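You operate a simulated robot arm through the tools that you are given. There is no shell and no other tool. Be economical: measure what you need, move in short steps, check, and stop when the job is done.

You run a simulated two-armed robot. Do the job below in one go: nothing can be reset, and whatever is moved stays where it is left.

Task
Take the lid off the brown tin and lay it down on the long stretch of the vanity top. Take the scrubbing brush and leave it on the steel board. Stack the blue curler from the top of the toilet lid on top of the orange curler. Do these in any order.

The check looks at the end state, three seconds after you hand in, the way a careful person would. Anything else that was tipped, shoved, dropped, spilled or broken makes it a failure. A push-on lid holds only when it is set on centred and level and pressed home; a screw cap is set on level and turned clockwise until tight.

Robot
Two 7-joint arms with two-finger grippers on one trunk, on a base that drives. Base frame: it is fixed to the floor where the robot stands at the start and does not move with it; the origin is under the middle of the robot, x ahead of it, y to its left, z up; the surface under the hand at the start is at about z = 880. Lengths are in mm, angles in degrees, forces in N, time in s.
The left shoulder is at the start at [85, 216, 1117], the right one opposite. With the tool pointing down near the work surface each hand reaches from about 300 to 820 mm from the robot's upright axis, wherever it stands, measured 20 degrees to its own side. Places, roughly: brown tin (15x7x6 cm) [600, -100, 900]; curler [-1500, 3000, 500]; scrubbing brush (7x4x7 cm) [-1000, 900, 1100]; steel board (20x15x2 cm) [0, -1700, 300]. Payload 3.18 kg a hand.
The tool frame of a hand sits at the grasp point between the pads (the TCP): z along the fingers, y along the line on which they close. The tips reach 30 mm beyond it. Largest opening 144 mm; the body of the gripper starts 103 mm behind the TCP.
Orientation is that of the tool frame in the base frame, as [roll, pitch, yaw] about the fixed x, y, z axes, in that order (R = Rz(yaw) Ry(pitch) Rx(roll)). With the fingers straight down and closing along the base's y, the tool's x points along the base's -x, its y along +y and its z along -z.

Tools
- The arms move only by the tool servo_tool. It takes "left_moves", "right_moves" or both (then of equal length, played together; a hand with none holds still); each is a list of rows, each a list of 7 numbers: the shift along the tool's x, y, z in mm, then the turn, a rotation vector about the tool's x, y, z in degrees, then the finger opening in mm, from 0 to 144. In form: [[dx, dy, dz, ax, ay, az, jaw], ...]. A call has 1 to 20 rows; each row is the pose to reach, as a shift and turn from the pose commanded when the call began, along the tool's axes at that moment. A row lasts 0.2 s, in which the tool goes at most 50 mm and 8.6 degrees; a call with a longer step from one row to the next is refused whole, and so is a gripper value outside its range. A pose out of reach is approached as far as the arm can. The call stops where the force on the tool passes 40 N (or 10 N more than at its start, if that is more) or the arm is blocked; 0.2 s more then pass. Each finger halts on what it meets, pressing with about 41 N; the grip force reading is that of the motor and also rises with nothing between the fingers. The clock runs only during rows and for 0.2 s after the last one: add rows that repeat a pose to give the fingers time. The reply holds the time, the measured pose of the TCP, the force on the tool along the base axes, the opening and the grip force, in the units named above and with some noise, with the torque about the TCP (base axes, N m) and any sound that the robot's microphone picked up, and new pictures: "pictures" is both (left out), scene, wrist or none (wrist: the cameras of the hands that moved).
- Cameras (640 x 400 px; columns grow to the right, rows downward): "scene" is now at [189.2, 3.4, 1320.9]; the picture's right is [0.02, -1.00, 0.00], its down [-0.43, -0.01, -0.90] and it looks along [0.90, 0.02, -0.43] (base axes); focal length 258 px, centre (320, 200). "left" rides on the left gripper at [76, -16, -143] in its tool frame; the picture's right is [0.21, 0.98, 0.00], its down [-0.84, 0.18, -0.51] and it looks along [-0.50, 0.11, 0.86] (tool axes); focal length 218 px, centre (320, 200). "right" rides on the right gripper at [76, 16, -143] in its tool frame; the picture's right is [-0.21, 0.98, 0.00], its down [-0.84, -0.18, -0.51] and it looks along [-0.50, -0.11, 0.86] (tool axes); focal length 218 px, centre (320, 200).
- lift_body(by): slides the trunk up (or, below 0, down) by that many mm; the arms and the scene camera ride with it, the base frame stays. It gives what a move gives, with no picture.
- steer(legs): drives the robot by 1 to 6 legs, each [ahead, left, turn to the left] in mm, mm and degrees, along the robot's own axes; the way and the turn of a leg run together, so that a leg with both is an arc; at most 1500 mm and 180 degrees a leg. The arms and the cameras ride along, it lands a little off, and it stops where it bumps. It gives what a move gives, and a new picture of the scene camera.
- pan_tilt(pan, tilt): turns the head with the scene camera to pan (to the left, within 80 degrees either way) and tilt (down, from -29 to 69), counted from straight ahead of the robot. It gives what a move gives, and a new picture of the scene camera.
- point_at(camera, pixels): for up to 12 pixels [column, row] of the newest picture of that camera ("zoom" is the newest enlarged one), the place [x, y, z] in the base frame of the surface seen there, good to about 3 mm. It takes no simulated time.
- zoom(camera, box): a new picture of the part [left, top, right, bottom] of that camera's present view, enlarged. It takes no simulated time.
- sign_off(): hands the job in; it is judged then, once.

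Work in short steps. Measure before you move; look again where a grasp or a placing could have gone wrong, and mend it. You have 110 turns and 260 pictures in all, those below and enlarged ones among them. Open the grippers and draw the arms clear of the work before you hand the job in, unless the task says otherwise; then end with one line.

The tools are called after "Emit:" by a JSON object that holds its "name" and its "arguments". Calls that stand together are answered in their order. servo_tool: Moves the arms, as the interface text tells. Its arguments: {"type":"object","properties":{"left_moves":{"type":"array","items":{"type":"array","items":{"type":"number"}}},"right_moves":{"type":"array","items":{"type":"array","items":{"type":"number"}}},"pictures":{"type":"string","enum":["both","scene","wrist","none"]}},"required":[]} The other tools are called the same way: lift_body (by) slides the trunk up or down; steer (legs) drives the base; pan_tilt (pan, tilt) turns the head that bears the scene camera; point_at (camera, pixels) gives the place of the surface under pixels of a picture; zoom (camera, box) takes an enlarged picture of a part of a camera's view; sign_off () hands the job in.

At the start:

```text
time_s: 0.0
left_eef_pos: [393.9, 141.9, 1159.6]
left_tcp_rot: [-179.9, 0.0, -179.9]
left_force: [-0.3, -1.1, 0.2]
left_moment: [-0.02, 0.0, 0.03]
left_width: 144.1
left_grasp_force: 0.2
right_eef_pos: [432.9, -236.5, 1186.8]
right_tcp_rot: [180.0, -0.1, -179.9]
right_force: [0.0, 0.4, -0.2]
right_moment: [0.0, 0.0, -0.05]
right_width: 144.2
right_grasp_force: 0.0
trunk travel left (down, up): [-200.0, 169.0]
robot x, y, heading: [-1.1, -1.7, 0.1]
head pan, tilt: [1.2, 25.2]
```

scene: 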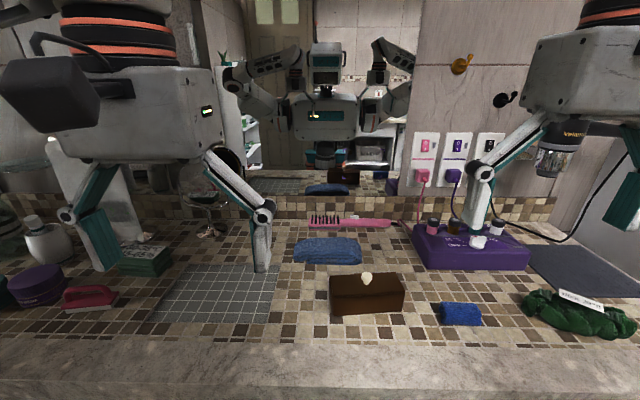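
right: 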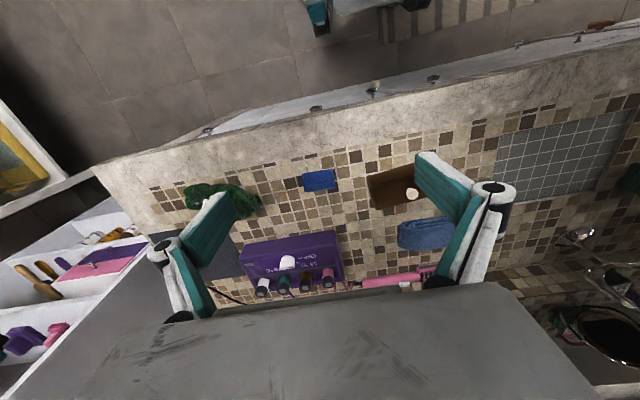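
left: 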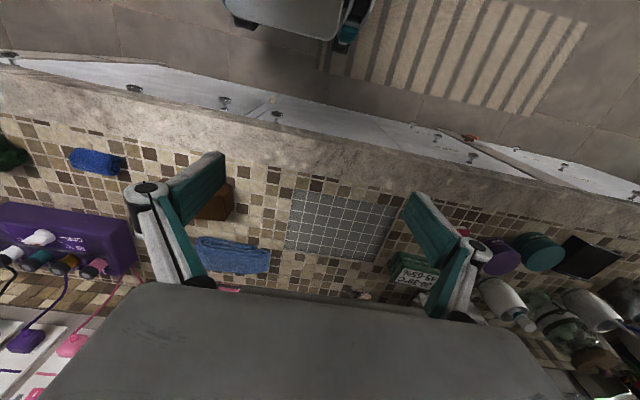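

The brown tin is at about (366,293) in the scene, with a pale knob at (366,278). I zoom in and measure it.

Emit:
{"name": "zoom", "arguments": {"camera": "scene", "box": [280, 200, 500, 340]}}

Emit:
{"name": "point_at", "arguments": {"camera": "scene", "pixels": [[366, 278], [331, 277], [403, 275], [330, 288], [404, 288], [332, 313], [404, 310], [366, 300], [300, 300], [215, 295], [270, 330], [320, 253]]}}

```text
2.86 times, centred on (390, 270) of scene
```

zoom: 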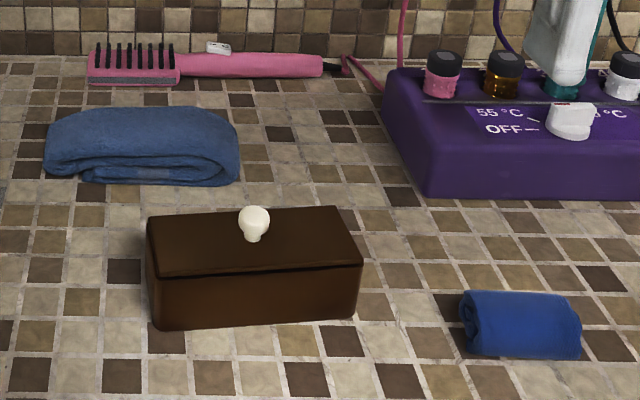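

```text
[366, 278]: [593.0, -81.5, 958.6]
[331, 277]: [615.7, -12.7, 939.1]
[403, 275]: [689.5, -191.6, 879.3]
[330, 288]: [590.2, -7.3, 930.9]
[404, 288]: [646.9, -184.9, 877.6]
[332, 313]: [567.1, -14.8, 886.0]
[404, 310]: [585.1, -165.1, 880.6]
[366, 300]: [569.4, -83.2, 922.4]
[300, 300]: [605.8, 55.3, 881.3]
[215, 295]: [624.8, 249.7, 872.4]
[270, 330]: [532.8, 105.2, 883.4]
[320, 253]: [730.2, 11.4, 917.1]
```

The tin's lid top is about z=940, with the knob near [600,-85,957]. I pan round to learn the layout before moving.

Emit:
{"name": "pan_tilt", "arguments": {"pan": 70, "tilt": 25}}

Emit:
{"name": "pan_tilt", "arguments": {"pan": -70, "tilt": 25}}

```text
time_s: 1.4
left_eef_pos: [394.2, 141.6, 1160.0]
left_tcp_rot: [-179.9, 0.0, -179.9]
left_force: [-0.2, -0.1, -0.9]
left_moment: [0.02, -0.03, -0.01]
left_width: 144.0
left_grasp_force: 0.1
right_eef_pos: [434.4, -236.7, 1186.7]
right_tcp_rot: [179.9, 0.0, -179.9]
right_force: [-0.8, 0.1, 0.1]
right_moment: [0.0, 0.02, 0.01]
right_width: 144.6
right_grasp_force: 0.1
trunk travel left (down, up): [-200.0, 169.0]
robot x, y, heading: [0.6, -0.2, 0.1]
head pan, tilt: [70.0, 25.0]
```

scene: 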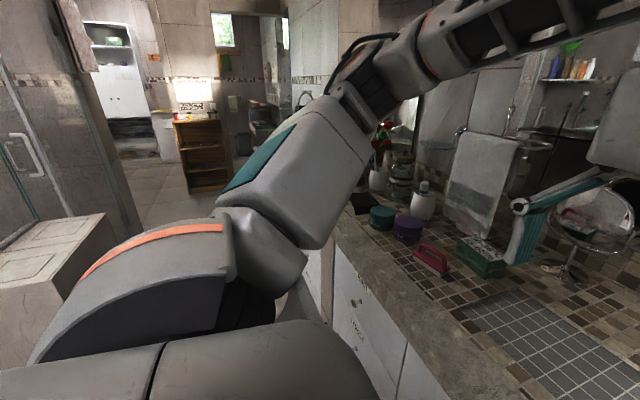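

```text
time_s: 3.6
left_eef_pos: [393.6, 141.1, 1159.7]
left_tcp_rot: [-179.9, -0.1, -179.9]
left_force: [0.0, 0.3, -0.4]
left_moment: [0.01, -0.01, 0.01]
left_width: 144.0
left_grasp_force: 0.2
right_eef_pos: [435.2, -236.8, 1187.3]
right_tcp_rot: [-179.9, 0.1, 180.0]
right_force: [0.0, 0.2, 0.6]
right_moment: [0.0, -0.03, 0.0]
right_width: 144.0
right_grasp_force: 0.1
trunk travel left (down, up): [-200.0, 169.0]
robot x, y, heading: [-0.9, -6.1, 0.0]
head pan, tilt: [-70.0, 25.0]
```

scene: 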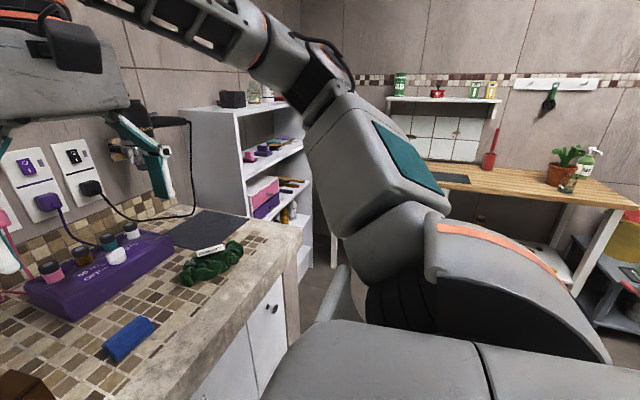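

The long tiled counter ahead is the main vanity stretch. I look back at the tin and measure the knob closely.

Emit:
{"name": "pan_tilt", "arguments": {"pan": 0, "tilt": 40}}

Emit:
{"name": "zoom", "arguments": {"camera": "scene", "box": [300, 130, 460, 230]}}

```text
time_s: 5.0
left_eef_pos: [393.0, 141.9, 1160.0]
left_tcp_rot: [-180.0, -0.1, -179.9]
left_force: [0.5, -0.2, -0.6]
left_moment: [-0.01, -0.03, 0.0]
left_width: 143.8
left_grasp_force: 0.0
right_eef_pos: [434.3, -236.6, 1187.1]
right_tcp_rot: [-180.0, 0.0, -180.0]
right_force: [0.5, -0.5, 0.3]
right_moment: [0.03, 0.01, -0.03]
right_width: 143.8
right_grasp_force: 0.0
trunk travel left (down, up): [-200.0, 169.0]
robot x, y, heading: [-2.0, -2.4, 0.1]
head pan, tilt: [0.0, 40.0]
```

scene: 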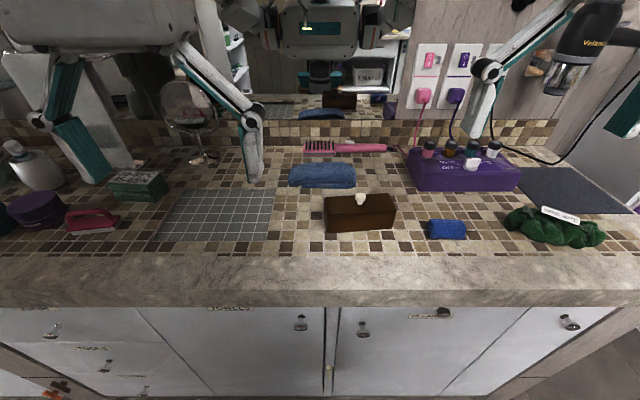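

```text
4.00 times, centred on (380, 180) of scene
```

zoom: 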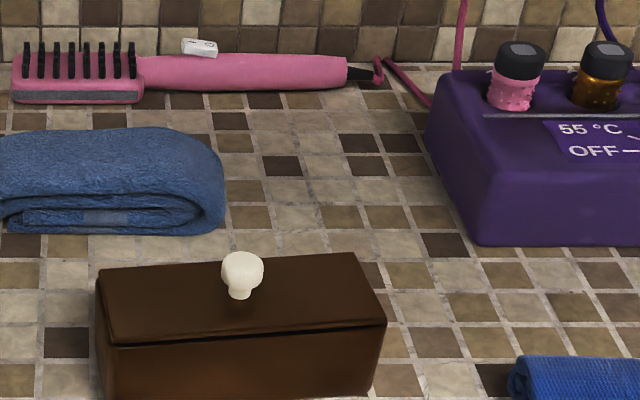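

Emit:
{"name": "point_at", "arguments": {"camera": "zoom", "pixels": [[242, 258], [224, 272], [260, 272], [242, 275], [240, 297], [240, 310], [100, 272], [352, 258], [382, 322], [112, 340], [240, 350], [300, 380]]}}

```text
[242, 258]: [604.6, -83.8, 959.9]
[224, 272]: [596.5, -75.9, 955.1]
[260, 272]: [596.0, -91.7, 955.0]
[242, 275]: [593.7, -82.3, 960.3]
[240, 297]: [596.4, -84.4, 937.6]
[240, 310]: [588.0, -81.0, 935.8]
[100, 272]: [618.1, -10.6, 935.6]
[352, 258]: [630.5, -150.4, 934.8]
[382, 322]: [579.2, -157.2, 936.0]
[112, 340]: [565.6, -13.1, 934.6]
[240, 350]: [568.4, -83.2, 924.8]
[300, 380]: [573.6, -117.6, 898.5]
```

The knob is about 17 mm wide, centred at [602,-83,953] on the lid top at z=936. I bring the right hand above it, part-open.

Emit:
{"name": "servo_tool", "arguments": {"right_moves": [[-28, 25, 26, 0, 0, 0, 120], [-56, 51, 52, 0, 0, 0, 90], [-84, 77, 78, 0, 0, 0, 60], [-112, 102, 104, 0, 0, 0, 60], [-140, 128, 130, 0, 0, 0, 60], [-168, 153, 157, 0, 0, 0, 60], [-168, 153, 157, 0, 0, 0, 60], [-168, 153, 157, 0, 0, 0, 60]]}}

```text
time_s: 6.8
left_eef_pos: [394.1, 142.7, 1160.1]
left_tcp_rot: [-180.0, -0.1, -179.9]
left_force: [-0.2, 0.6, 0.0]
left_moment: [-0.01, 0.01, 0.01]
left_width: 143.7
left_grasp_force: 0.0
right_eef_pos: [603.0, -83.6, 1028.4]
right_tcp_rot: [179.9, -0.1, 179.9]
right_force: [0.9, 0.1, -0.4]
right_moment: [-0.02, -0.01, 0.01]
right_width: 59.7
right_grasp_force: 0.2
trunk travel left (down, up): [-200.0, 169.0]
robot x, y, heading: [1.5, -3.6, 0.2]
head pan, tilt: [0.0, 40.0]
```

scene: 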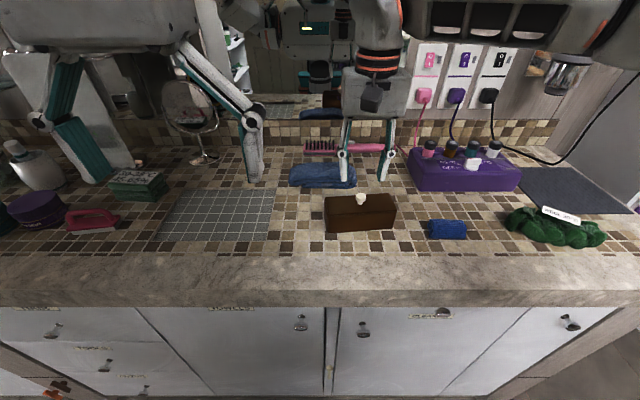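
right: 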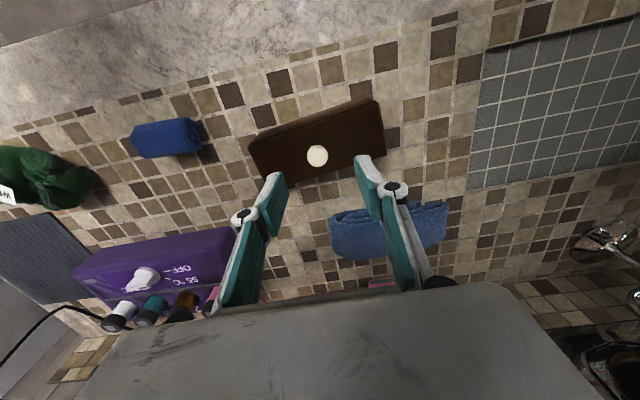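

The hand is above the knob, seen at (317,155) in the wrist view between the tips. I descend to z≈971 and close.

Emit:
{"name": "servo_tool", "arguments": {"right_moves": [[0, 0, 28, 0, 0, 0, 60], [0, 0, 57, 0, 0, 0, 60], [0, 0, 57, 0, 0, 0, 40], [0, 0, 57, 0, 0, 0, 15], [0, 0, 57, 0, 0, 0, 0], [0, 0, 57, 0, 0, 0, 0]]}}

```text
time_s: 8.2
left_eef_pos: [394.8, 140.3, 1159.5]
left_tcp_rot: [-179.8, 0.0, -180.0]
left_force: [0.0, 0.4, 0.2]
left_moment: [0.04, 0.0, -0.05]
left_width: 143.9
left_grasp_force: 0.0
right_eef_pos: [602.9, -83.9, 972.8]
right_tcp_rot: [179.9, 0.0, 179.9]
right_force: [0.1, 0.3, -0.4]
right_moment: [0.01, 0.02, 0.02]
right_width: 20.2
right_grasp_force: 40.9
trunk travel left (down, up): [-200.0, 169.0]
robot x, y, heading: [0.4, -4.4, 0.1]
head pan, tilt: [0.0, 40.0]
heard: snap
```

scene: 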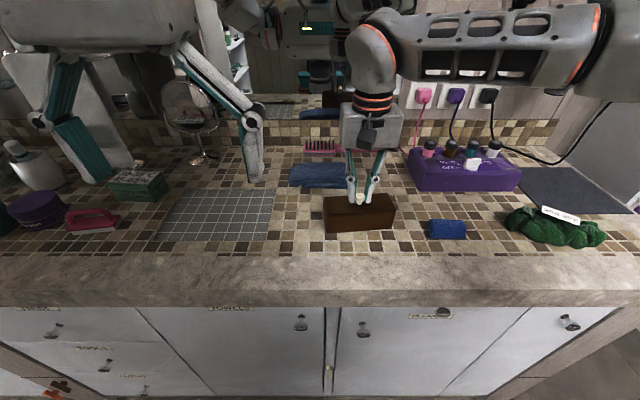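
right: 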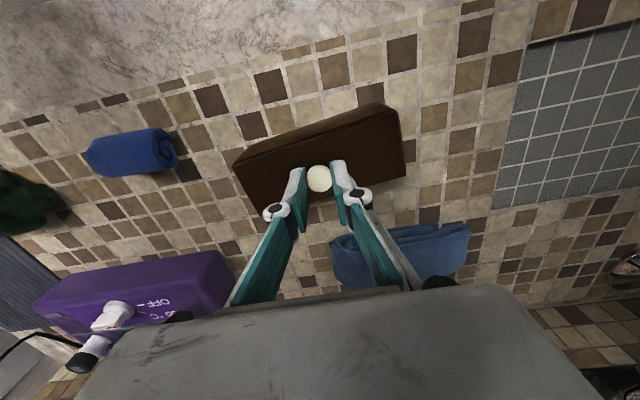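

The fingers hold the knob (20 mm, 41 N), and a snap was heard. I lift slowly by 60 mm and look.

Emit:
{"name": "servo_tool", "arguments": {"right_moves": [[0, 0, -5, 0, 0, 0, 0], [0, 0, -10, 0, 0, 0, 0], [0, 0, -20, 0, 0, 0, 0], [0, 0, -40, 0, 0, 0, 0], [0, 0, -60, 0, 0, 0, 0]]}}

```text
time_s: 9.4
left_eef_pos: [392.9, 142.9, 1160.6]
left_tcp_rot: [-179.9, 0.0, 180.0]
left_force: [0.5, -0.2, 0.1]
left_moment: [-0.02, -0.02, 0.02]
left_width: 143.9
left_grasp_force: 0.1
right_eef_pos: [601.9, -83.4, 1033.5]
right_tcp_rot: [-180.0, 0.0, -180.0]
right_force: [-1.0, 0.1, -0.7]
right_moment: [0.01, -0.01, -0.03]
right_width: 20.0
right_grasp_force: 41.2
trunk travel left (down, up): [-200.0, 169.0]
robot x, y, heading: [-2.1, -2.7, 0.0]
head pan, tilt: [0.0, 40.0]
```

scene: 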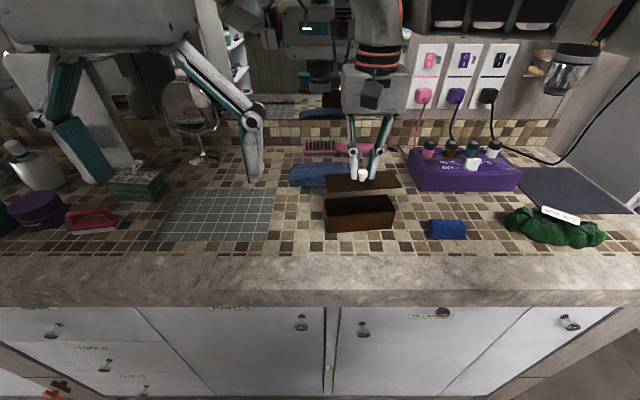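
right: 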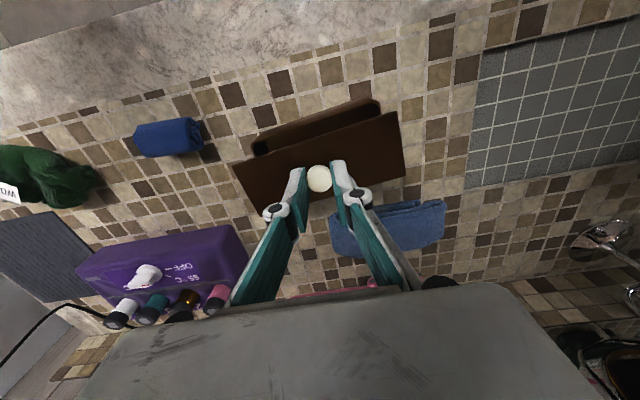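

The lid is off and level in the grip, and the tin hasn't moved. I measure free tile areas to lay it on.

Emit:
{"name": "point_at", "arguments": {"camera": "scene", "pixels": [[276, 190], [270, 240], [322, 203], [325, 228], [292, 186], [355, 186], [412, 190], [428, 222], [466, 238], [520, 190], [508, 225], [300, 250]]}}

```text
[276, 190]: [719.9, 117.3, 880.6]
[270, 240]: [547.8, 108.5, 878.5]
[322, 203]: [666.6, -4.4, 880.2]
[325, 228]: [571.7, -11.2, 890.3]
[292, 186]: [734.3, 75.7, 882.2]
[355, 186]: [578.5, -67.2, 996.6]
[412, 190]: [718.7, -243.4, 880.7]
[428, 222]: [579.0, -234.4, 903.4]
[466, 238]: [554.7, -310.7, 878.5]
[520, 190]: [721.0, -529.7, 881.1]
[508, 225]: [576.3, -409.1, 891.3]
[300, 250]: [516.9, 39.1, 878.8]
```

Tiles between tin and grey panel (y 0–108, x 520–720) are free. I turn the lid 85° so its long side runs along x and carry it to about [605,50], moving the left hand outward too.

Emit:
{"name": "servo_tool", "arguments": {"left_moves": [[0, 20, 0, 0, 0, 0, 144], [0, 40, 0, 0, 0, 0, 144], [0, 60, 0, 0, 0, 0, 144], [0, 80, 0, 0, 0, 0, 144], [0, 100, 0, 0, 0, 0, 144], [0, 120, 0, 0, 0, 0, 144], [0, 120, 0, 0, 0, 0, 144], [0, 120, 0, 0, 0, 0, 144], [0, 120, 0, 0, 0, 0, 144], [0, 120, 0, 0, 0, 0, 144], [0, 120, 0, 0, 0, 0, 144]], "right_moves": [[0, 13, -10, 0, 0, -8, 0], [0, 26, -10, 0, 0, -16, 0], [0, 39, -10, 0, 0, -24, 0], [0, 52, -10, 0, 0, -32, 0], [0, 65, -10, 0, 0, -40, 0], [0, 78, -10, 0, 0, -48, 0], [0, 91, -10, 0, 0, -56, 0], [0, 104, -10, 0, 0, -64, 0], [0, 117, -10, 0, 0, -72, 0], [0, 130, -10, 0, 0, -80, 0], [0, 133, -10, 0, 0, -85, 0]]}}

```text
time_s: 11.8
left_eef_pos: [398.4, 265.9, 1156.2]
left_tcp_rot: [-179.7, -0.4, -179.8]
left_force: [0.0, 1.0, 0.5]
left_moment: [-0.16, 0.15, -0.03]
left_width: 143.9
left_grasp_force: 0.1
right_eef_pos: [558.5, 74.5, 1019.9]
right_tcp_rot: [178.3, 13.1, -135.8]
right_force: [0.9, 0.7, 0.9]
right_moment: [-0.14, 0.15, 0.03]
right_width: 20.0
right_grasp_force: 40.9
right hand out of reach, approached as far as the arm can: row 3, 4, 5, 6, 7, 8, 9, 10, 11
trunk travel left (down, up): [-200.0, 169.0]
robot x, y, heading: [-1.8, 0.5, 0.1]
head pan, tilt: [0.0, 40.0]
```

scene: 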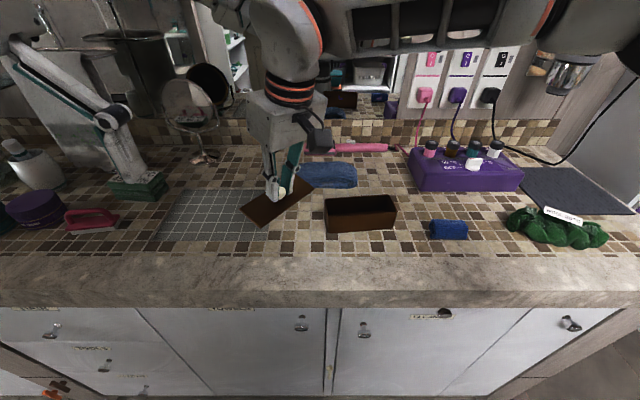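
right: 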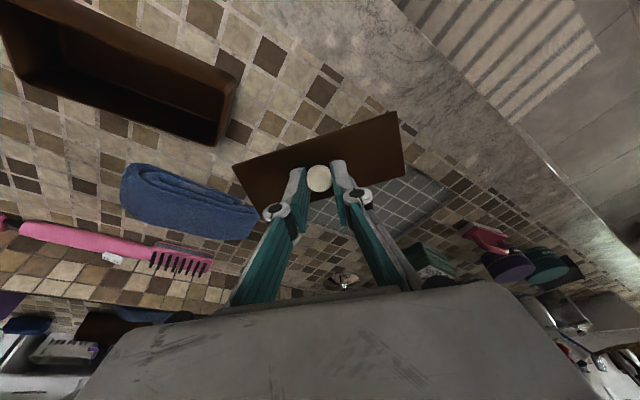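
left: 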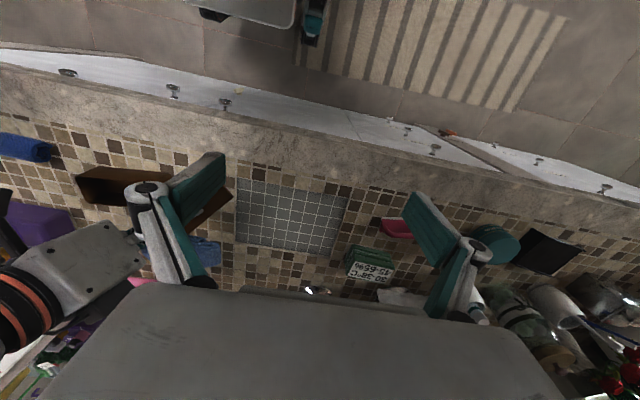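

The arm can't reach that turn. I send a null move to see what pose counts as commanded before turning back the other way.

Emit:
{"name": "servo_tool", "arguments": {"right_moves": [[0, 0, 0, 0, 0, 0, 0]], "pictures": "none"}}

```text
time_s: 12.2
left_eef_pos: [394.0, 262.3, 1159.3]
left_tcp_rot: [-179.9, -0.1, -179.9]
left_force: [0.5, 0.4, -0.1]
left_moment: [-0.05, 0.03, 0.02]
left_width: 144.1
left_grasp_force: 0.0
right_eef_pos: [556.9, 72.2, 1021.0]
right_tcp_rot: [178.4, 13.4, -135.6]
right_force: [-0.1, 0.3, 0.3]
right_moment: [-0.04, -0.03, -0.01]
right_width: 20.3
right_grasp_force: 40.6
trunk travel left (down, up): [-200.0, 169.0]
robot x, y, heading: [-3.7, -0.2, -0.2]
head pan, tilt: [0.0, 40.0]
```

The commanded pose is now the reached one. I level the hand and bring it back over the tin.

Emit:
{"name": "servo_tool", "arguments": {"right_moves": [[14, -28, -8, 0.3, 2.7, 0, 0], [28, -56, -16, 0.6, 5.4, 0, 0], [43, -84, -25, 1.0, 8.1, 0, 0], [57, -112, -33, 1.3, 10.8, 0, 0], [71, -140, -41, 1.6, 13.4, 0, 0], [71, -140, -41, 1.6, 13.4, 0, 0]], "pictures": "none"}}

```text
time_s: 13.6
left_eef_pos: [395.6, 262.5, 1160.4]
left_tcp_rot: [-179.9, 0.0, -179.8]
left_force: [0.1, -0.3, -0.1]
left_moment: [-0.02, -0.01, 0.01]
left_width: 143.8
left_grasp_force: 0.0
right_eef_pos: [590.2, -35.8, 1055.1]
right_tcp_rot: [178.4, 14.0, -145.9]
right_force: [-0.5, -0.5, 0.0]
right_moment: [-0.04, 0.01, 0.02]
right_width: 20.4
right_grasp_force: 40.4
right hand out of reach, approached as far as the arm can: row 1, 2, 3, 4, 5, 6
trunk travel left (down, up): [-200.0, 169.0]
robot x, y, heading: [2.9, -0.1, -0.0]
head pan, tilt: [0.0, 40.0]
```

Still at a wrist limit; I level and turn the yaw back together.

Emit:
{"name": "servo_tool", "arguments": {"right_moves": [[3, -9, -1, 1.2, 2.7, 6.8, 0], [6, -18, -2, 2.3, 5.4, 13.6, 0], [9, -27, -3, 3.5, 8.1, 20.4, 0], [12, -36, -4, 4.6, 10.8, 27.2, 0], [16, -46, -4, 5.8, 13.5, 34, 0], [16, -46, -4, 5.8, 13.5, 34, 0]], "pictures": "none"}}

```text
time_s: 15.0
left_eef_pos: [394.2, 262.6, 1159.6]
left_tcp_rot: [-179.9, 0.1, -179.8]
left_force: [0.8, -0.2, -0.1]
left_moment: [-0.02, -0.02, 0.01]
left_width: 144.0
left_grasp_force: 0.1
right_eef_pos: [602.0, -83.2, 1053.5]
right_tcp_rot: [-179.8, -0.2, 180.0]
right_force: [-0.8, -0.6, -0.5]
right_moment: [0.02, 0.0, 0.03]
right_width: 20.5
right_grasp_force: 40.8
trunk travel left (down, up): [-200.0, 169.0]
robot x, y, heading: [-3.4, -2.2, -0.3]
head pan, tilt: [0.0, 40.0]
```

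Levelled exactly. Now I turn the other way (tool +z), 88°, in place above the tin.

Emit:
{"name": "servo_tool", "arguments": {"right_moves": [[0, 0, 0, 0, 0, 8, 0], [0, 0, 0, 0, 0, 16, 0], [0, 0, 0, 0, 0, 24, 0], [0, 0, 0, 0, 0, 32, 0], [0, 0, 0, 0, 0, 40, 0], [0, 0, 0, 0, 0, 48, 0], [0, 0, 0, 0, 0, 56, 0], [0, 0, 0, 0, 0, 64, 0], [0, 0, 0, 0, 0, 72, 0], [0, 0, 0, 0, 0, 80, 0], [0, 0, 0, 0, 0, 88, 0], [0, 0, 0, 0, 0, 88, 0]], "pictures": "scene"}}

```text
time_s: 17.6
left_eef_pos: [394.7, 262.8, 1159.7]
left_tcp_rot: [-179.9, 0.0, -179.9]
left_force: [-0.8, -0.9, 0.4]
left_moment: [0.02, 0.0, -0.01]
left_width: 143.9
left_grasp_force: 0.1
right_eef_pos: [599.5, -82.1, 1052.6]
right_tcp_rot: [-179.7, 0.1, 92.0]
right_force: [0.3, -0.2, -0.7]
right_moment: [-0.04, 0.06, -0.01]
right_width: 20.4
right_grasp_force: 41.1
trunk travel left (down, up): [-200.0, 169.0]
robot x, y, heading: [-0.8, -1.0, 0.0]
head pan, tilt: [0.0, 40.0]
```

scene: 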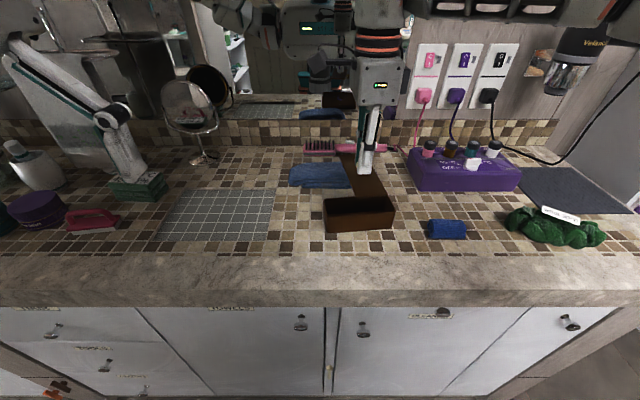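

That works. I carry the lid left to y≈50 and lower to z≈950.

Emit:
{"name": "servo_tool", "arguments": {"right_moves": [[34, 1, 0, 0, 0, 0, 0], [68, 2, 0, 0, 0, 0, 0], [102, 3, 0, 0, 0, 0, 0], [134, 4, 0, 0, 0, 0, 0], [134, 4, 40, 0, 0, 0, 0], [134, 4, 80, 0, 0, 0, 0], [134, 4, 103, 0, 0, 0, 0], [134, 4, 103, 0, 0, 0, 0]]}}

```text
time_s: 19.4
left_eef_pos: [395.8, 263.1, 1160.1]
left_tcp_rot: [-179.9, 0.0, 180.0]
left_force: [-0.1, -0.2, -0.4]
left_moment: [-0.03, 0.01, -0.04]
left_width: 144.3
left_grasp_force: 0.0
right_eef_pos: [600.4, 50.0, 950.8]
right_tcp_rot: [-179.7, 0.1, 92.1]
right_force: [-0.1, 0.6, -1.0]
right_moment: [0.01, -0.02, 0.0]
right_width: 20.2
right_grasp_force: 40.8
trunk travel left (down, up): [-200.0, 169.0]
robot x, y, heading: [-1.4, -0.5, 0.0]
head pan, tilt: [0.0, 40.0]
```

scene: 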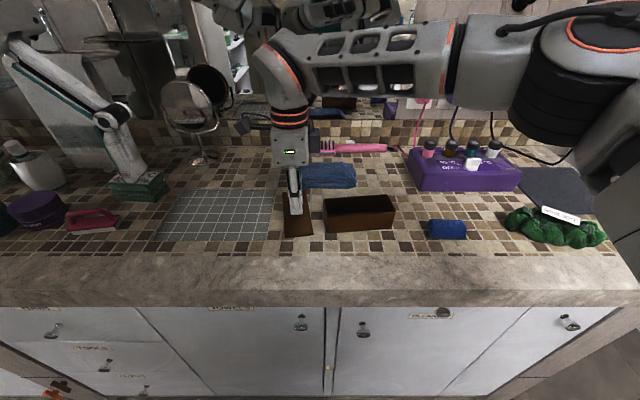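
right: 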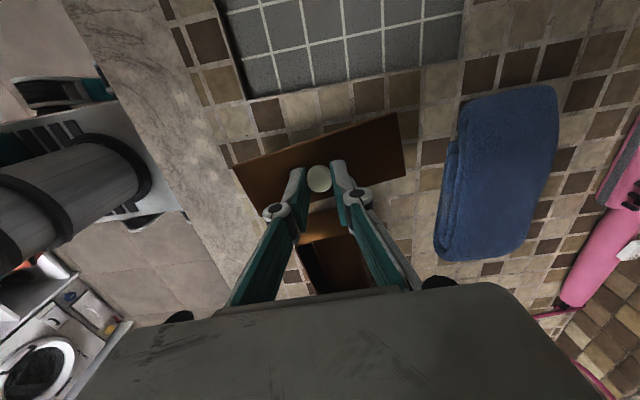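

The lid hovers over tile between the panel and tin with clear margins. I lower further in small steps.

Emit:
{"name": "servo_tool", "arguments": {"right_moves": [[0, 0, 6, 0, 0, 0, 0], [0, 0, 12, 0, 0, 0, 0], [0, 0, 17, 0, 0, 0, 0], [0, 0, 20, 0, 0, 0, 0]], "pictures": "none"}}

Emit:
{"name": "zoom", "arguments": {"camera": "scene", "box": [240, 160, 400, 260]}}

```text
time_s: 20.4
left_eef_pos: [394.3, 263.1, 1159.9]
left_tcp_rot: [-179.9, 0.1, -179.9]
left_force: [-0.4, 0.3, 0.5]
left_moment: [0.0, -0.01, -0.01]
left_width: 144.1
left_grasp_force: 0.0
right_eef_pos: [599.5, 50.4, 928.5]
right_tcp_rot: [-179.8, 0.2, 92.1]
right_force: [-0.5, -0.6, 0.2]
right_moment: [0.02, -0.03, 0.0]
right_width: 20.4
right_grasp_force: 40.9
trunk travel left (down, up): [-200.0, 169.0]
robot x, y, heading: [0.9, 1.7, 0.2]
head pan, tilt: [0.0, 40.0]
```

```text
4.00 times, centred on (320, 210) of scene
```

zoom: 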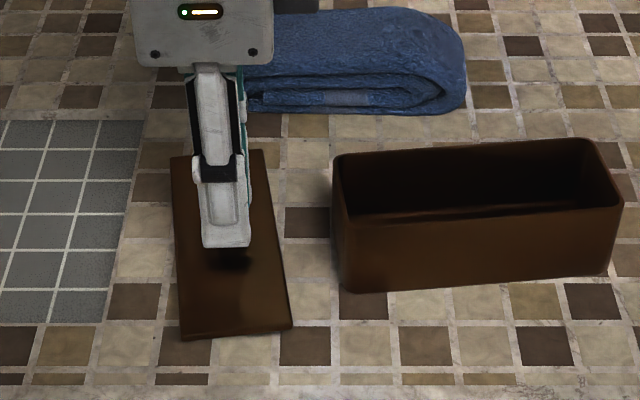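

Nearly down and no contact yet; 4 mm more.

Emit:
{"name": "servo_tool", "arguments": {"right_moves": [[0, 0, 2, 0, 0, 0, 0], [0, 0, 4, 0, 0, 0, 0]], "pictures": "none"}}

Emit:
{"name": "zoom", "arguments": {"camera": "scene", "box": [260, 180, 340, 230]}}

```text
time_s: 21.0
left_eef_pos: [395.5, 263.4, 1159.5]
left_tcp_rot: [-179.9, 0.0, -179.9]
left_force: [0.5, 0.1, -0.5]
left_moment: [0.0, 0.01, 0.01]
left_width: 143.9
left_grasp_force: 0.0
right_eef_pos: [600.0, 51.1, 926.9]
right_tcp_rot: [-179.7, 0.1, 92.1]
right_force: [0.1, -0.2, -0.7]
right_moment: [0.0, -0.01, -0.02]
right_width: 20.0
right_grasp_force: 41.0
trunk travel left (down, up): [-200.0, 169.0]
robot x, y, heading: [2.0, 3.2, -0.3]
head pan, tilt: [0.0, 40.0]
```

```text
8.00 times, centred on (300, 205) of scene
```

zoom: 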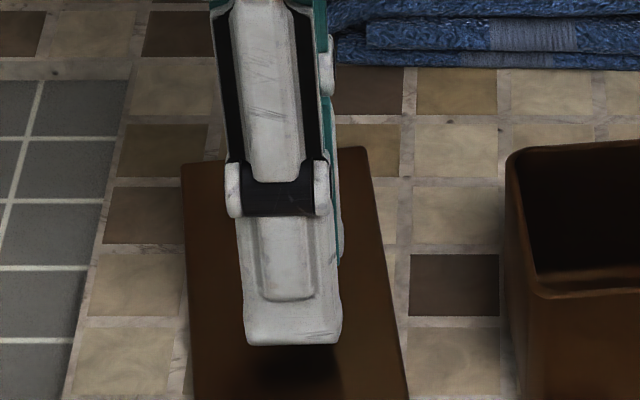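

Still no force; another 5 mm in 1-mm-ish steps.

Emit:
{"name": "servo_tool", "arguments": {"right_moves": [[0, 0, 1.5, 0, 0, 0, 0], [0, 0, 3, 0, 0, 0, 0], [0, 0, 4.5, 0, 0, 0, 0]], "pictures": "none"}}

Emit:
{"name": "point_at", "arguments": {"camera": "scene", "pixels": [[300, 233], [288, 230], [285, 243]]}}

```text
time_s: 21.8
left_eef_pos: [394.2, 262.5, 1160.2]
left_tcp_rot: [-180.0, 0.0, -179.8]
left_force: [-0.1, -0.5, 1.2]
left_moment: [0.02, -0.01, 0.0]
left_width: 144.1
left_grasp_force: 0.0
right_eef_pos: [599.7, 52.4, 921.6]
right_tcp_rot: [-179.6, 0.1, 92.1]
right_force: [-1.0, 0.1, 1.2]
right_moment: [0.06, -0.07, -0.01]
right_width: 20.1
right_grasp_force: 40.7
trunk travel left (down, up): [-200.0, 169.0]
robot x, y, heading: [1.4, 0.2, -0.1]
head pan, tilt: [0.0, 40.0]
```

```text
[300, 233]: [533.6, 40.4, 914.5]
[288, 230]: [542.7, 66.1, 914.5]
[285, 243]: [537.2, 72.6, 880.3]
```

At TCP 921.6 the lid top is about 885, so contact is imminent. I lower 3 mm more.

Emit:
{"name": "servo_tool", "arguments": {"right_moves": [[0, 0, 1, 0, 0, 0, 0], [0, 0, 2, 0, 0, 0, 0], [0, 0, 3, 0, 0, 0, 0]], "pictures": "none"}}

```text
time_s: 22.6
left_eef_pos: [392.4, 262.5, 1160.6]
left_tcp_rot: [-180.0, 0.2, -179.9]
left_force: [-0.7, 0.4, 0.4]
left_moment: [0.01, 0.01, 0.02]
left_width: 144.0
left_grasp_force: 0.0
right_eef_pos: [600.1, 52.0, 921.9]
right_tcp_rot: [-180.0, 0.0, 92.1]
right_force: [1.7, 0.5, 16.9]
right_moment: [0.02, 0.04, -0.04]
right_width: 20.1
right_grasp_force: 40.8
trunk travel left (down, up): [-200.0, 169.0]
robot x, y, heading: [2.8, -0.5, -0.0]
head pan, tilt: [0.0, 40.0]
```

Contact: 17 N upward, lid resting on the tile. I open the fingers a little and withdraw straight up.

Emit:
{"name": "servo_tool", "arguments": {"right_moves": [[0, 0, 1, 0, 0, 0, 25], [0, 0, 0, 0, 0, 0, 45], [0, 0, 0, 0, 0, 0, 60], [0, 0, -40, 0, 0, 0, 60], [0, 0, -80, 0, 0, 0, 60], [0, 0, -120, 0, 0, 0, 60], [0, 0, -160, 0, 0, 0, 60], [0, 0, -200, 0, 0, 0, 60], [0, 0, -240, 0, 0, 0, 60]]}}

```text
time_s: 24.8
left_eef_pos: [395.2, 261.9, 1159.1]
left_tcp_rot: [-179.9, 0.0, -180.0]
left_force: [-0.2, 0.2, -0.1]
left_moment: [0.02, 0.03, -0.04]
left_width: 143.9
left_grasp_force: 0.1
right_eef_pos: [636.0, -10.2, 1178.7]
right_tcp_rot: [-179.0, -4.5, 85.9]
right_force: [0.9, 0.2, -0.5]
right_moment: [-0.02, 0.03, -0.02]
right_width: 59.9
right_grasp_force: 0.2
trunk travel left (down, up): [-200.0, 169.0]
robot x, y, heading: [1.2, -1.9, 0.1]
head pan, tilt: [0.0, 40.0]
stopped in row 9 (right hand): the arm was blocked; the commanded pose is now the measured one
```

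scene: 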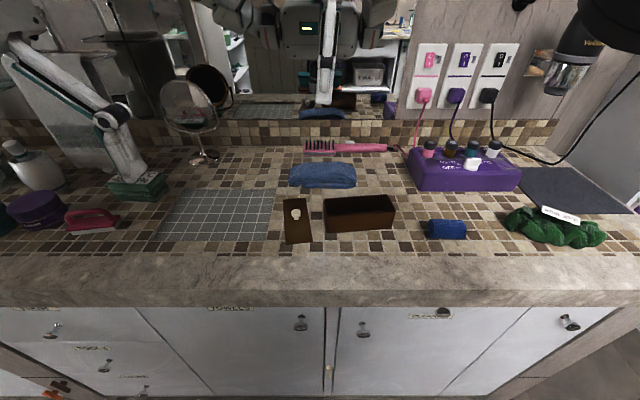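
right: 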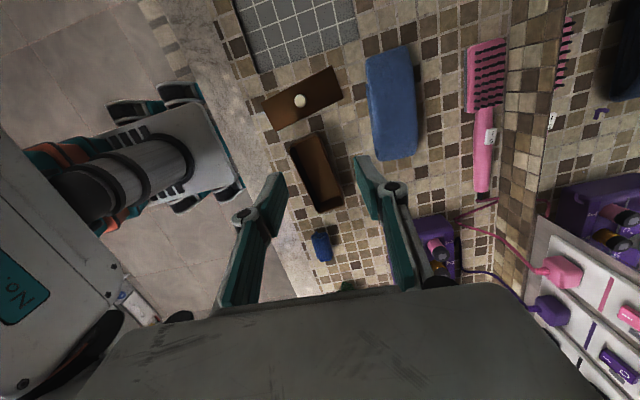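

The lid lies flat on the tile at (297,220). The right arm got blocked high up with negligible force; I bring that hand back to its start pose and turn its yaw back.

Emit:
{"name": "servo_tool", "arguments": {"right_moves": [[-20, -16, 0, 0, 0, -8, 100], [-40, -32, 0, 0, 0, -16, 60], [-60, -48, 0, 0, 0, -24, 30], [-80, -63, 0, 0, 0, -32, 0], [-100, -79, 0, 0, 0, -40, 0], [-120, -95, 0, 0, 0, -48, 0], [-140, -111, 0, 0, 0, -56, 0], [-160, -127, 0, 0, 0, -64, 0], [-180, -142, 0, 0, 0, -72, 0], [-200, -158, 0, 0, 0, -80, 0], [-220, -174, 0, 0, 0, -88, 0], [-240, -190, 0, 0, 0, -94, 0]], "pictures": "scene"}}

```text
time_s: 27.4
left_eef_pos: [395.0, 261.5, 1159.7]
left_tcp_rot: [179.9, -0.1, -179.9]
left_force: [-0.7, -1.1, 0.5]
left_moment: [0.0, 0.0, 0.02]
left_width: 143.9
left_grasp_force: 0.1
right_eef_pos: [426.2, -234.4, 1161.4]
right_tcp_rot: [175.6, -0.6, -179.7]
right_force: [-0.1, -0.9, -0.3]
right_moment: [0.05, -0.03, 0.0]
right_width: 0.0
right_grasp_force: 30.0
trunk travel left (down, up): [-200.0, 169.0]
robot x, y, heading: [-2.3, -2.2, 0.1]
head pan, tilt: [0.0, 40.0]
```

scene: 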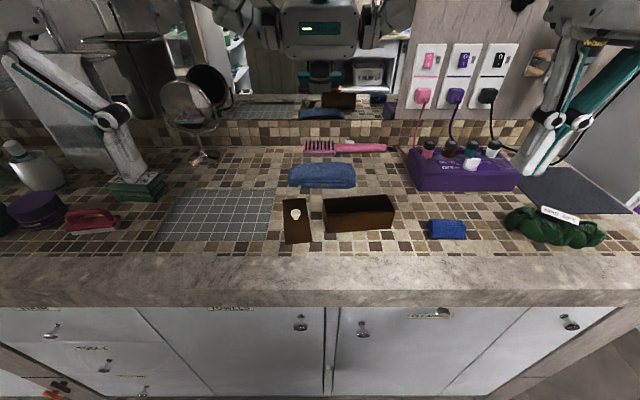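

Now the brush, about [-1000,900,1100], behind to the left. I back off 300 mm from the vanity and turn left 60° to look.

Emit:
{"name": "steer", "arguments": {"legs": [[-300, 0, 0], [0, 0, 70]]}}

Emit:
{"name": "pan_tilt", "arguments": {"pan": 65, "tilt": 20}}

```text
time_s: 32.5
left_eef_pos: [-411.2, 461.1, 1159.1]
left_tcp_rot: [-179.9, 0.0, -110.2]
left_force: [0.2, 0.0, -0.3]
left_moment: [-0.01, -0.01, 0.01]
left_width: 143.9
left_grasp_force: 0.1
right_eef_pos: [65.3, 319.2, 1162.9]
right_tcp_rot: [175.7, -0.7, -110.3]
right_force: [-0.2, 0.1, 0.2]
right_moment: [0.0, 0.01, 0.03]
right_width: 0.0
right_grasp_force: 30.4
trunk travel left (down, up): [-200.0, 169.0]
robot x, y, heading: [-299.7, -1.4, 69.6]
head pan, tilt: [0.0, 40.0]
```

scene: 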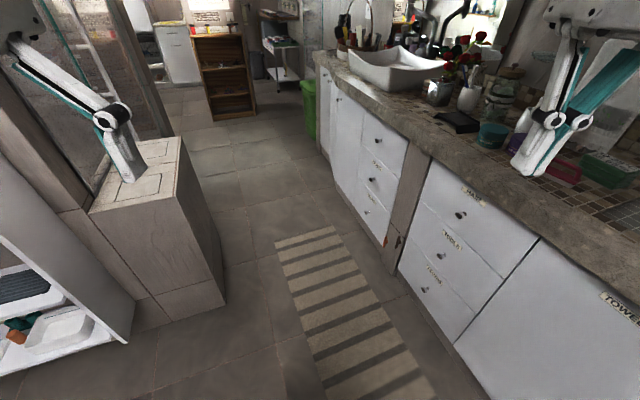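

```text
time_s: 33.9
left_eef_pos: [-412.0, 462.2, 1159.8]
left_tcp_rot: [-179.9, -0.1, -110.1]
left_force: [0.6, -0.5, 0.7]
left_moment: [-0.04, 0.0, 0.02]
left_width: 144.2
left_grasp_force: 0.0
right_eef_pos: [65.3, 318.9, 1161.3]
right_tcp_rot: [175.7, -0.7, -110.1]
right_force: [0.3, 0.5, 0.1]
right_moment: [0.02, -0.01, -0.01]
right_width: 0.0
right_grasp_force: 30.6
trunk travel left (down, up): [-200.0, 169.0]
robot x, y, heading: [-301.2, -0.5, 69.5]
head pan, tilt: [65.0, 20.0]
```

scene: 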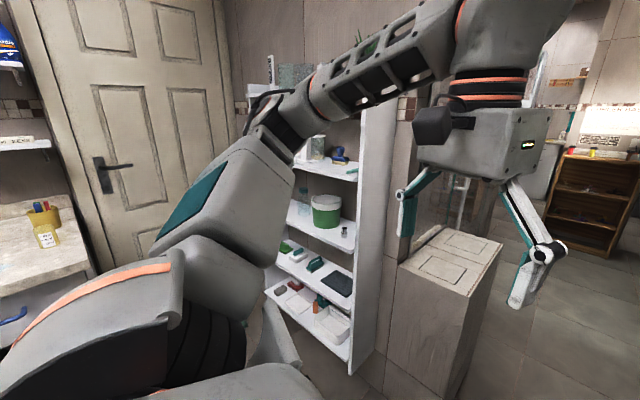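

A shelf unit stands beyond the left arm; a blue-black thing on its top shelf at (340,157) may be the brush. I zoom and measure.

Emit:
{"name": "zoom", "arguments": {"camera": "scene", "box": [250, 120, 410, 220]}}

Emit:
{"name": "point_at", "arguments": {"camera": "scene", "pixels": [[340, 155], [325, 210], [315, 265], [330, 300], [370, 150], [460, 265], [55, 235], [355, 370]]}}

```text
4.00 times, centred on (330, 170) of scene
```

zoom: 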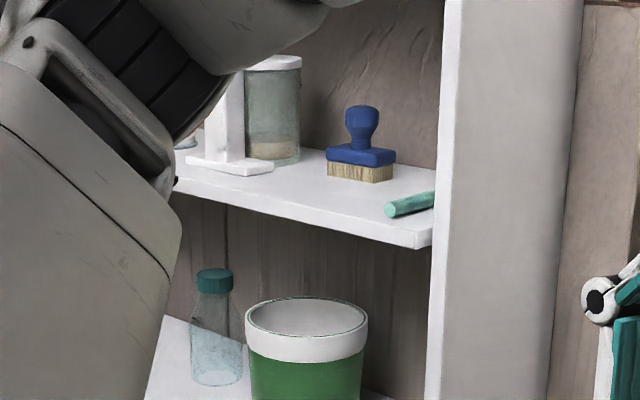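

```text
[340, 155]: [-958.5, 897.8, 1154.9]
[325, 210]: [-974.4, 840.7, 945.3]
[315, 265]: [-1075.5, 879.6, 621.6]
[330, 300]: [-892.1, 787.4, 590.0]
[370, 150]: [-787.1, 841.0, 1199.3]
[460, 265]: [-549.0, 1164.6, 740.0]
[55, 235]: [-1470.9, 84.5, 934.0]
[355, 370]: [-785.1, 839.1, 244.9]
```

The blue brush stands on the top shelf at about [-958,898,~1120]. I turn to face the shelf and strafe left in front of it.

Emit:
{"name": "steer", "arguments": {"legs": [[0, 0, 20.5], [0, 450, 0]]}}

Emit:
{"name": "pan_tilt", "arguments": {"pan": 10, "tilt": 15}}

```text
time_s: 39.5
left_eef_pos: [-1024.7, 394.8, 1160.0]
left_tcp_rot: [-179.9, 0.1, -90.1]
left_force: [-0.6, -0.5, -0.8]
left_moment: [0.01, -0.01, -0.02]
left_width: 144.1
left_grasp_force: 0.0
right_eef_pos: [-526.1, 426.5, 1162.8]
right_tcp_rot: [175.7, -0.7, -89.9]
right_force: [-0.5, -0.5, -0.5]
right_moment: [-0.02, -0.02, -0.01]
right_width: 0.0
right_grasp_force: 31.0
trunk travel left (down, up): [-200.0, 169.0]
robot x, y, heading: [-758.4, 1.5, 89.9]
head pan, tilt: [65.0, 20.0]
```

scene: 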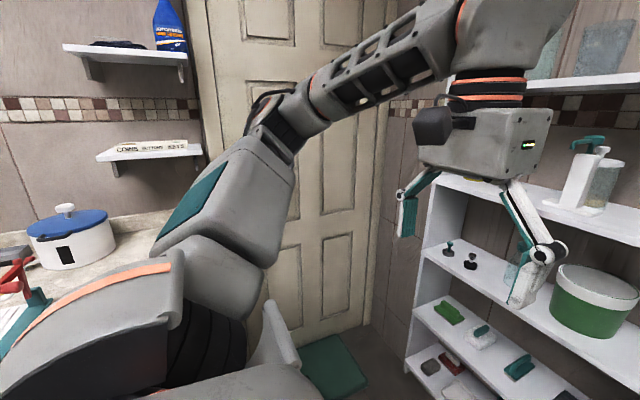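

```text
time_s: 40.8
left_eef_pos: [-1023.5, 394.3, 1159.8]
left_tcp_rot: [-179.8, -0.1, -90.0]
left_force: [0.0, 0.4, -0.3]
left_moment: [0.01, 0.01, 0.03]
left_width: 144.0
left_grasp_force: 0.1
right_eef_pos: [-526.7, 425.8, 1161.3]
right_tcp_rot: [175.6, -0.8, -89.9]
right_force: [0.4, 0.4, -0.5]
right_moment: [-0.01, 0.0, 0.01]
right_width: 0.0
right_grasp_force: 30.7
trunk travel left (down, up): [-200.0, 169.0]
robot x, y, heading: [-755.8, 1.6, 89.8]
head pan, tilt: [10.0, 15.0]
```

scene: 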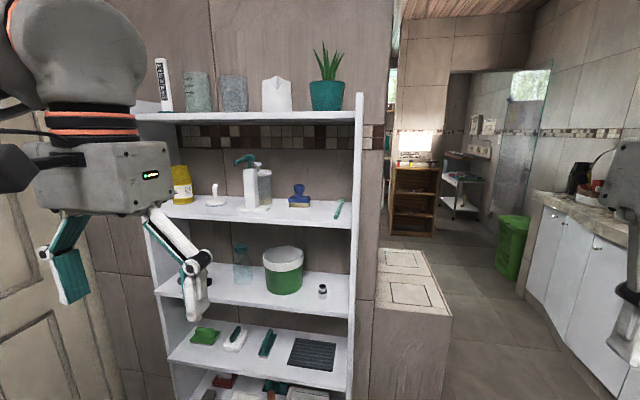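

Front view of the shelf now: brush at (299,197), under a top board at row 117. I zoom and measure.

Emit:
{"name": "zoom", "arguments": {"camera": "scene", "box": [230, 150, 390, 250]}}

Emit:
{"name": "point_at", "arguments": {"camera": "scene", "pixels": [[299, 188], [299, 196], [299, 205], [290, 202], [309, 202], [299, 213], [299, 222], [300, 227], [280, 119], [280, 112], [358, 150], [338, 208]]}}

Emit:
{"name": "point_at", "arguments": {"camera": "scene", "pixels": [[250, 205], [267, 200], [270, 210], [240, 160], [330, 170], [353, 220], [353, 225], [200, 218], [322, 290], [420, 290]]}}

```text
4.00 times, centred on (310, 200) of scene
```

zoom: 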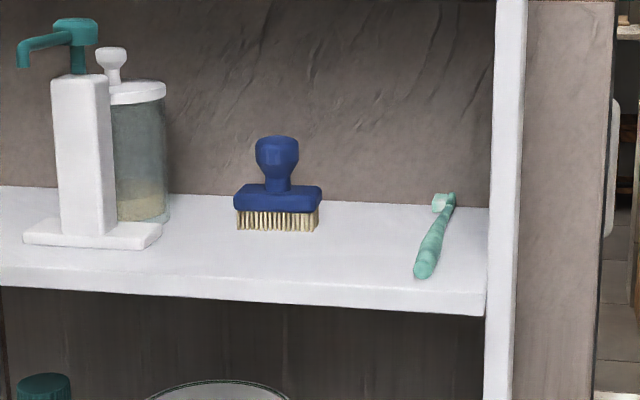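

```text
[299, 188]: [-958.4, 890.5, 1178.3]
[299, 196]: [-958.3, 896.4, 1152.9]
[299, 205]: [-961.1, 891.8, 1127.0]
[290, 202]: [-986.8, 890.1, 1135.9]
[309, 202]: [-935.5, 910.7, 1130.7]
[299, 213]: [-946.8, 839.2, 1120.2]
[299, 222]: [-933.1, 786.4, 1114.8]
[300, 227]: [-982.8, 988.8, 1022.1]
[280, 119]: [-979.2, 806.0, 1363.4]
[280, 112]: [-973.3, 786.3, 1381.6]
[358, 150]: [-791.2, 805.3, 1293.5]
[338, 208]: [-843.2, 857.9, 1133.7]
```

```text
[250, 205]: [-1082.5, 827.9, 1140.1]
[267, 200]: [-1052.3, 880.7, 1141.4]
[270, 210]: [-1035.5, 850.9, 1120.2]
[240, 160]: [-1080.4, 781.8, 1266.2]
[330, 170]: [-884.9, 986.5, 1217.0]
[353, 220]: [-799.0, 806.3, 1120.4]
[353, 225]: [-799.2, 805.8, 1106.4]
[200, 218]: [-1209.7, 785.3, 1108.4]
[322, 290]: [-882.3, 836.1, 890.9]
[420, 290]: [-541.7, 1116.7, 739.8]
```

Shelf surface z≈1117, front edge y≈786, brush head at about [-958,900,1170]. I check the dispenser pump next to it and the brush head extents.

Emit:
{"name": "point_at", "arguments": {"camera": "zoom", "pixels": [[95, 30], [108, 80], [25, 55], [112, 55], [258, 155], [296, 155], [277, 140], [277, 190], [236, 200], [320, 200], [277, 225], [165, 95]]}}

Emit:
{"name": "servo_tool", "arguments": {"left_moves": [[0, 0, 0, 0, -8, 0, 120], [0, 0, 0, 0, -16, 0, 100], [0, 0, 0, 0, -24, 0, 90], [0, 0, 0, 0, -32, 0, 90], [0, 0, 0, 0, -40, 0, 90], [0, 0, 0, 0, -45, 0, 90], [0, 0, 0, 0, -45, 0, 90]]}}

```text
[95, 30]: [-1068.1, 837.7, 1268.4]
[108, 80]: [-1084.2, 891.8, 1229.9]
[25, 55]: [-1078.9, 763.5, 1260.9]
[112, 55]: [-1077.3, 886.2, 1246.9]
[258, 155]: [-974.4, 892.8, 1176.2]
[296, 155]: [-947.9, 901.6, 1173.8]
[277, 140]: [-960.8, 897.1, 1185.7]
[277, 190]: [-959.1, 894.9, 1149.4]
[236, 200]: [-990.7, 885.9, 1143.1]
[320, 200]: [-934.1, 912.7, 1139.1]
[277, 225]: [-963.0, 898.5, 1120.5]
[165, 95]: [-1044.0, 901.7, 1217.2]
```

```text
time_s: 42.4
left_eef_pos: [-1021.0, 404.9, 1175.6]
left_tcp_rot: [-179.9, 45.0, -89.8]
left_force: [0.6, -1.6, 0.3]
left_moment: [-0.01, -0.02, -0.02]
left_width: 89.8
left_grasp_force: 0.1
left hand out of reach, approached as far as the arm can: row 6, 7
right_eef_pos: [-526.6, 426.6, 1160.6]
right_tcp_rot: [175.7, -0.6, -89.9]
right_force: [0.0, -0.2, -0.7]
right_moment: [-0.01, 0.0, 0.01]
right_width: 0.1
right_grasp_force: 30.6
trunk travel left (down, up): [-200.0, 169.0]
robot x, y, heading: [-763.9, -4.6, 89.5]
head pan, tilt: [10.0, 15.0]
```

scene: 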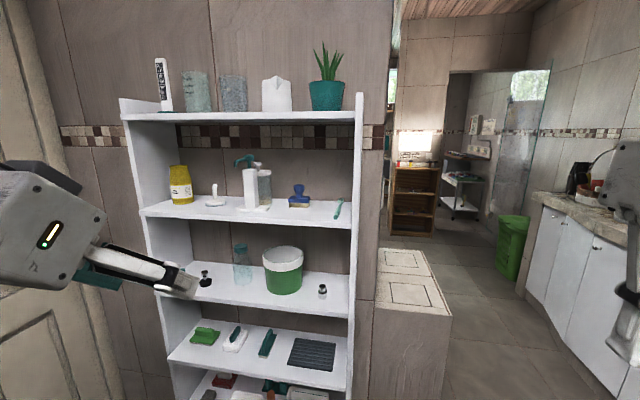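
left: 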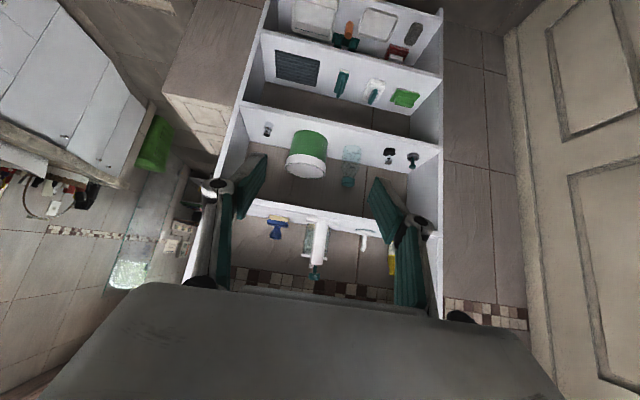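

The brush is yawed ~25°, so I'll come from slightly right. First drive forward 250 mm.

Emit:
{"name": "steer", "arguments": {"legs": [[250, 0, 0]]}}

Emit:
{"name": "point_at", "arguments": {"camera": "scene", "pixels": [[320, 200]]}}

```text
time_s: 44.2
left_eef_pos: [-1018.4, 659.7, 1176.9]
left_tcp_rot: [-179.9, 44.7, -90.0]
left_force: [-1.1, 1.1, 0.2]
left_moment: [-0.01, -0.02, -0.01]
left_width: 89.9
left_grasp_force: 0.2
right_eef_pos: [-526.2, 680.0, 1161.7]
right_tcp_rot: [175.6, -0.8, -89.9]
right_force: [-0.2, -0.1, 0.1]
right_moment: [-0.03, -0.03, 0.01]
right_width: 0.3
right_grasp_force: 30.4
trunk travel left (down, up): [-200.0, 169.0]
robot x, y, heading: [-759.8, 255.0, 90.0]
head pan, tilt: [10.0, 15.0]
```

scene: 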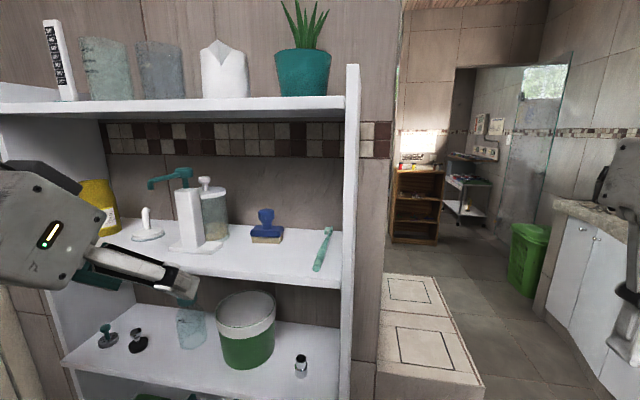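

```text
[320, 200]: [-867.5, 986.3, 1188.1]
```

Closer now; I re-measure the brush head precisely.

Emit:
{"name": "zoom", "arguments": {"camera": "scene", "box": [220, 190, 316, 250]}}

```text
6.67 times, centred on (268, 220) of scene
```

zoom: 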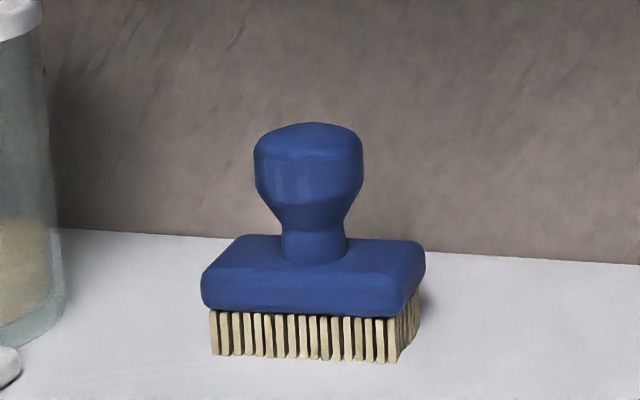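

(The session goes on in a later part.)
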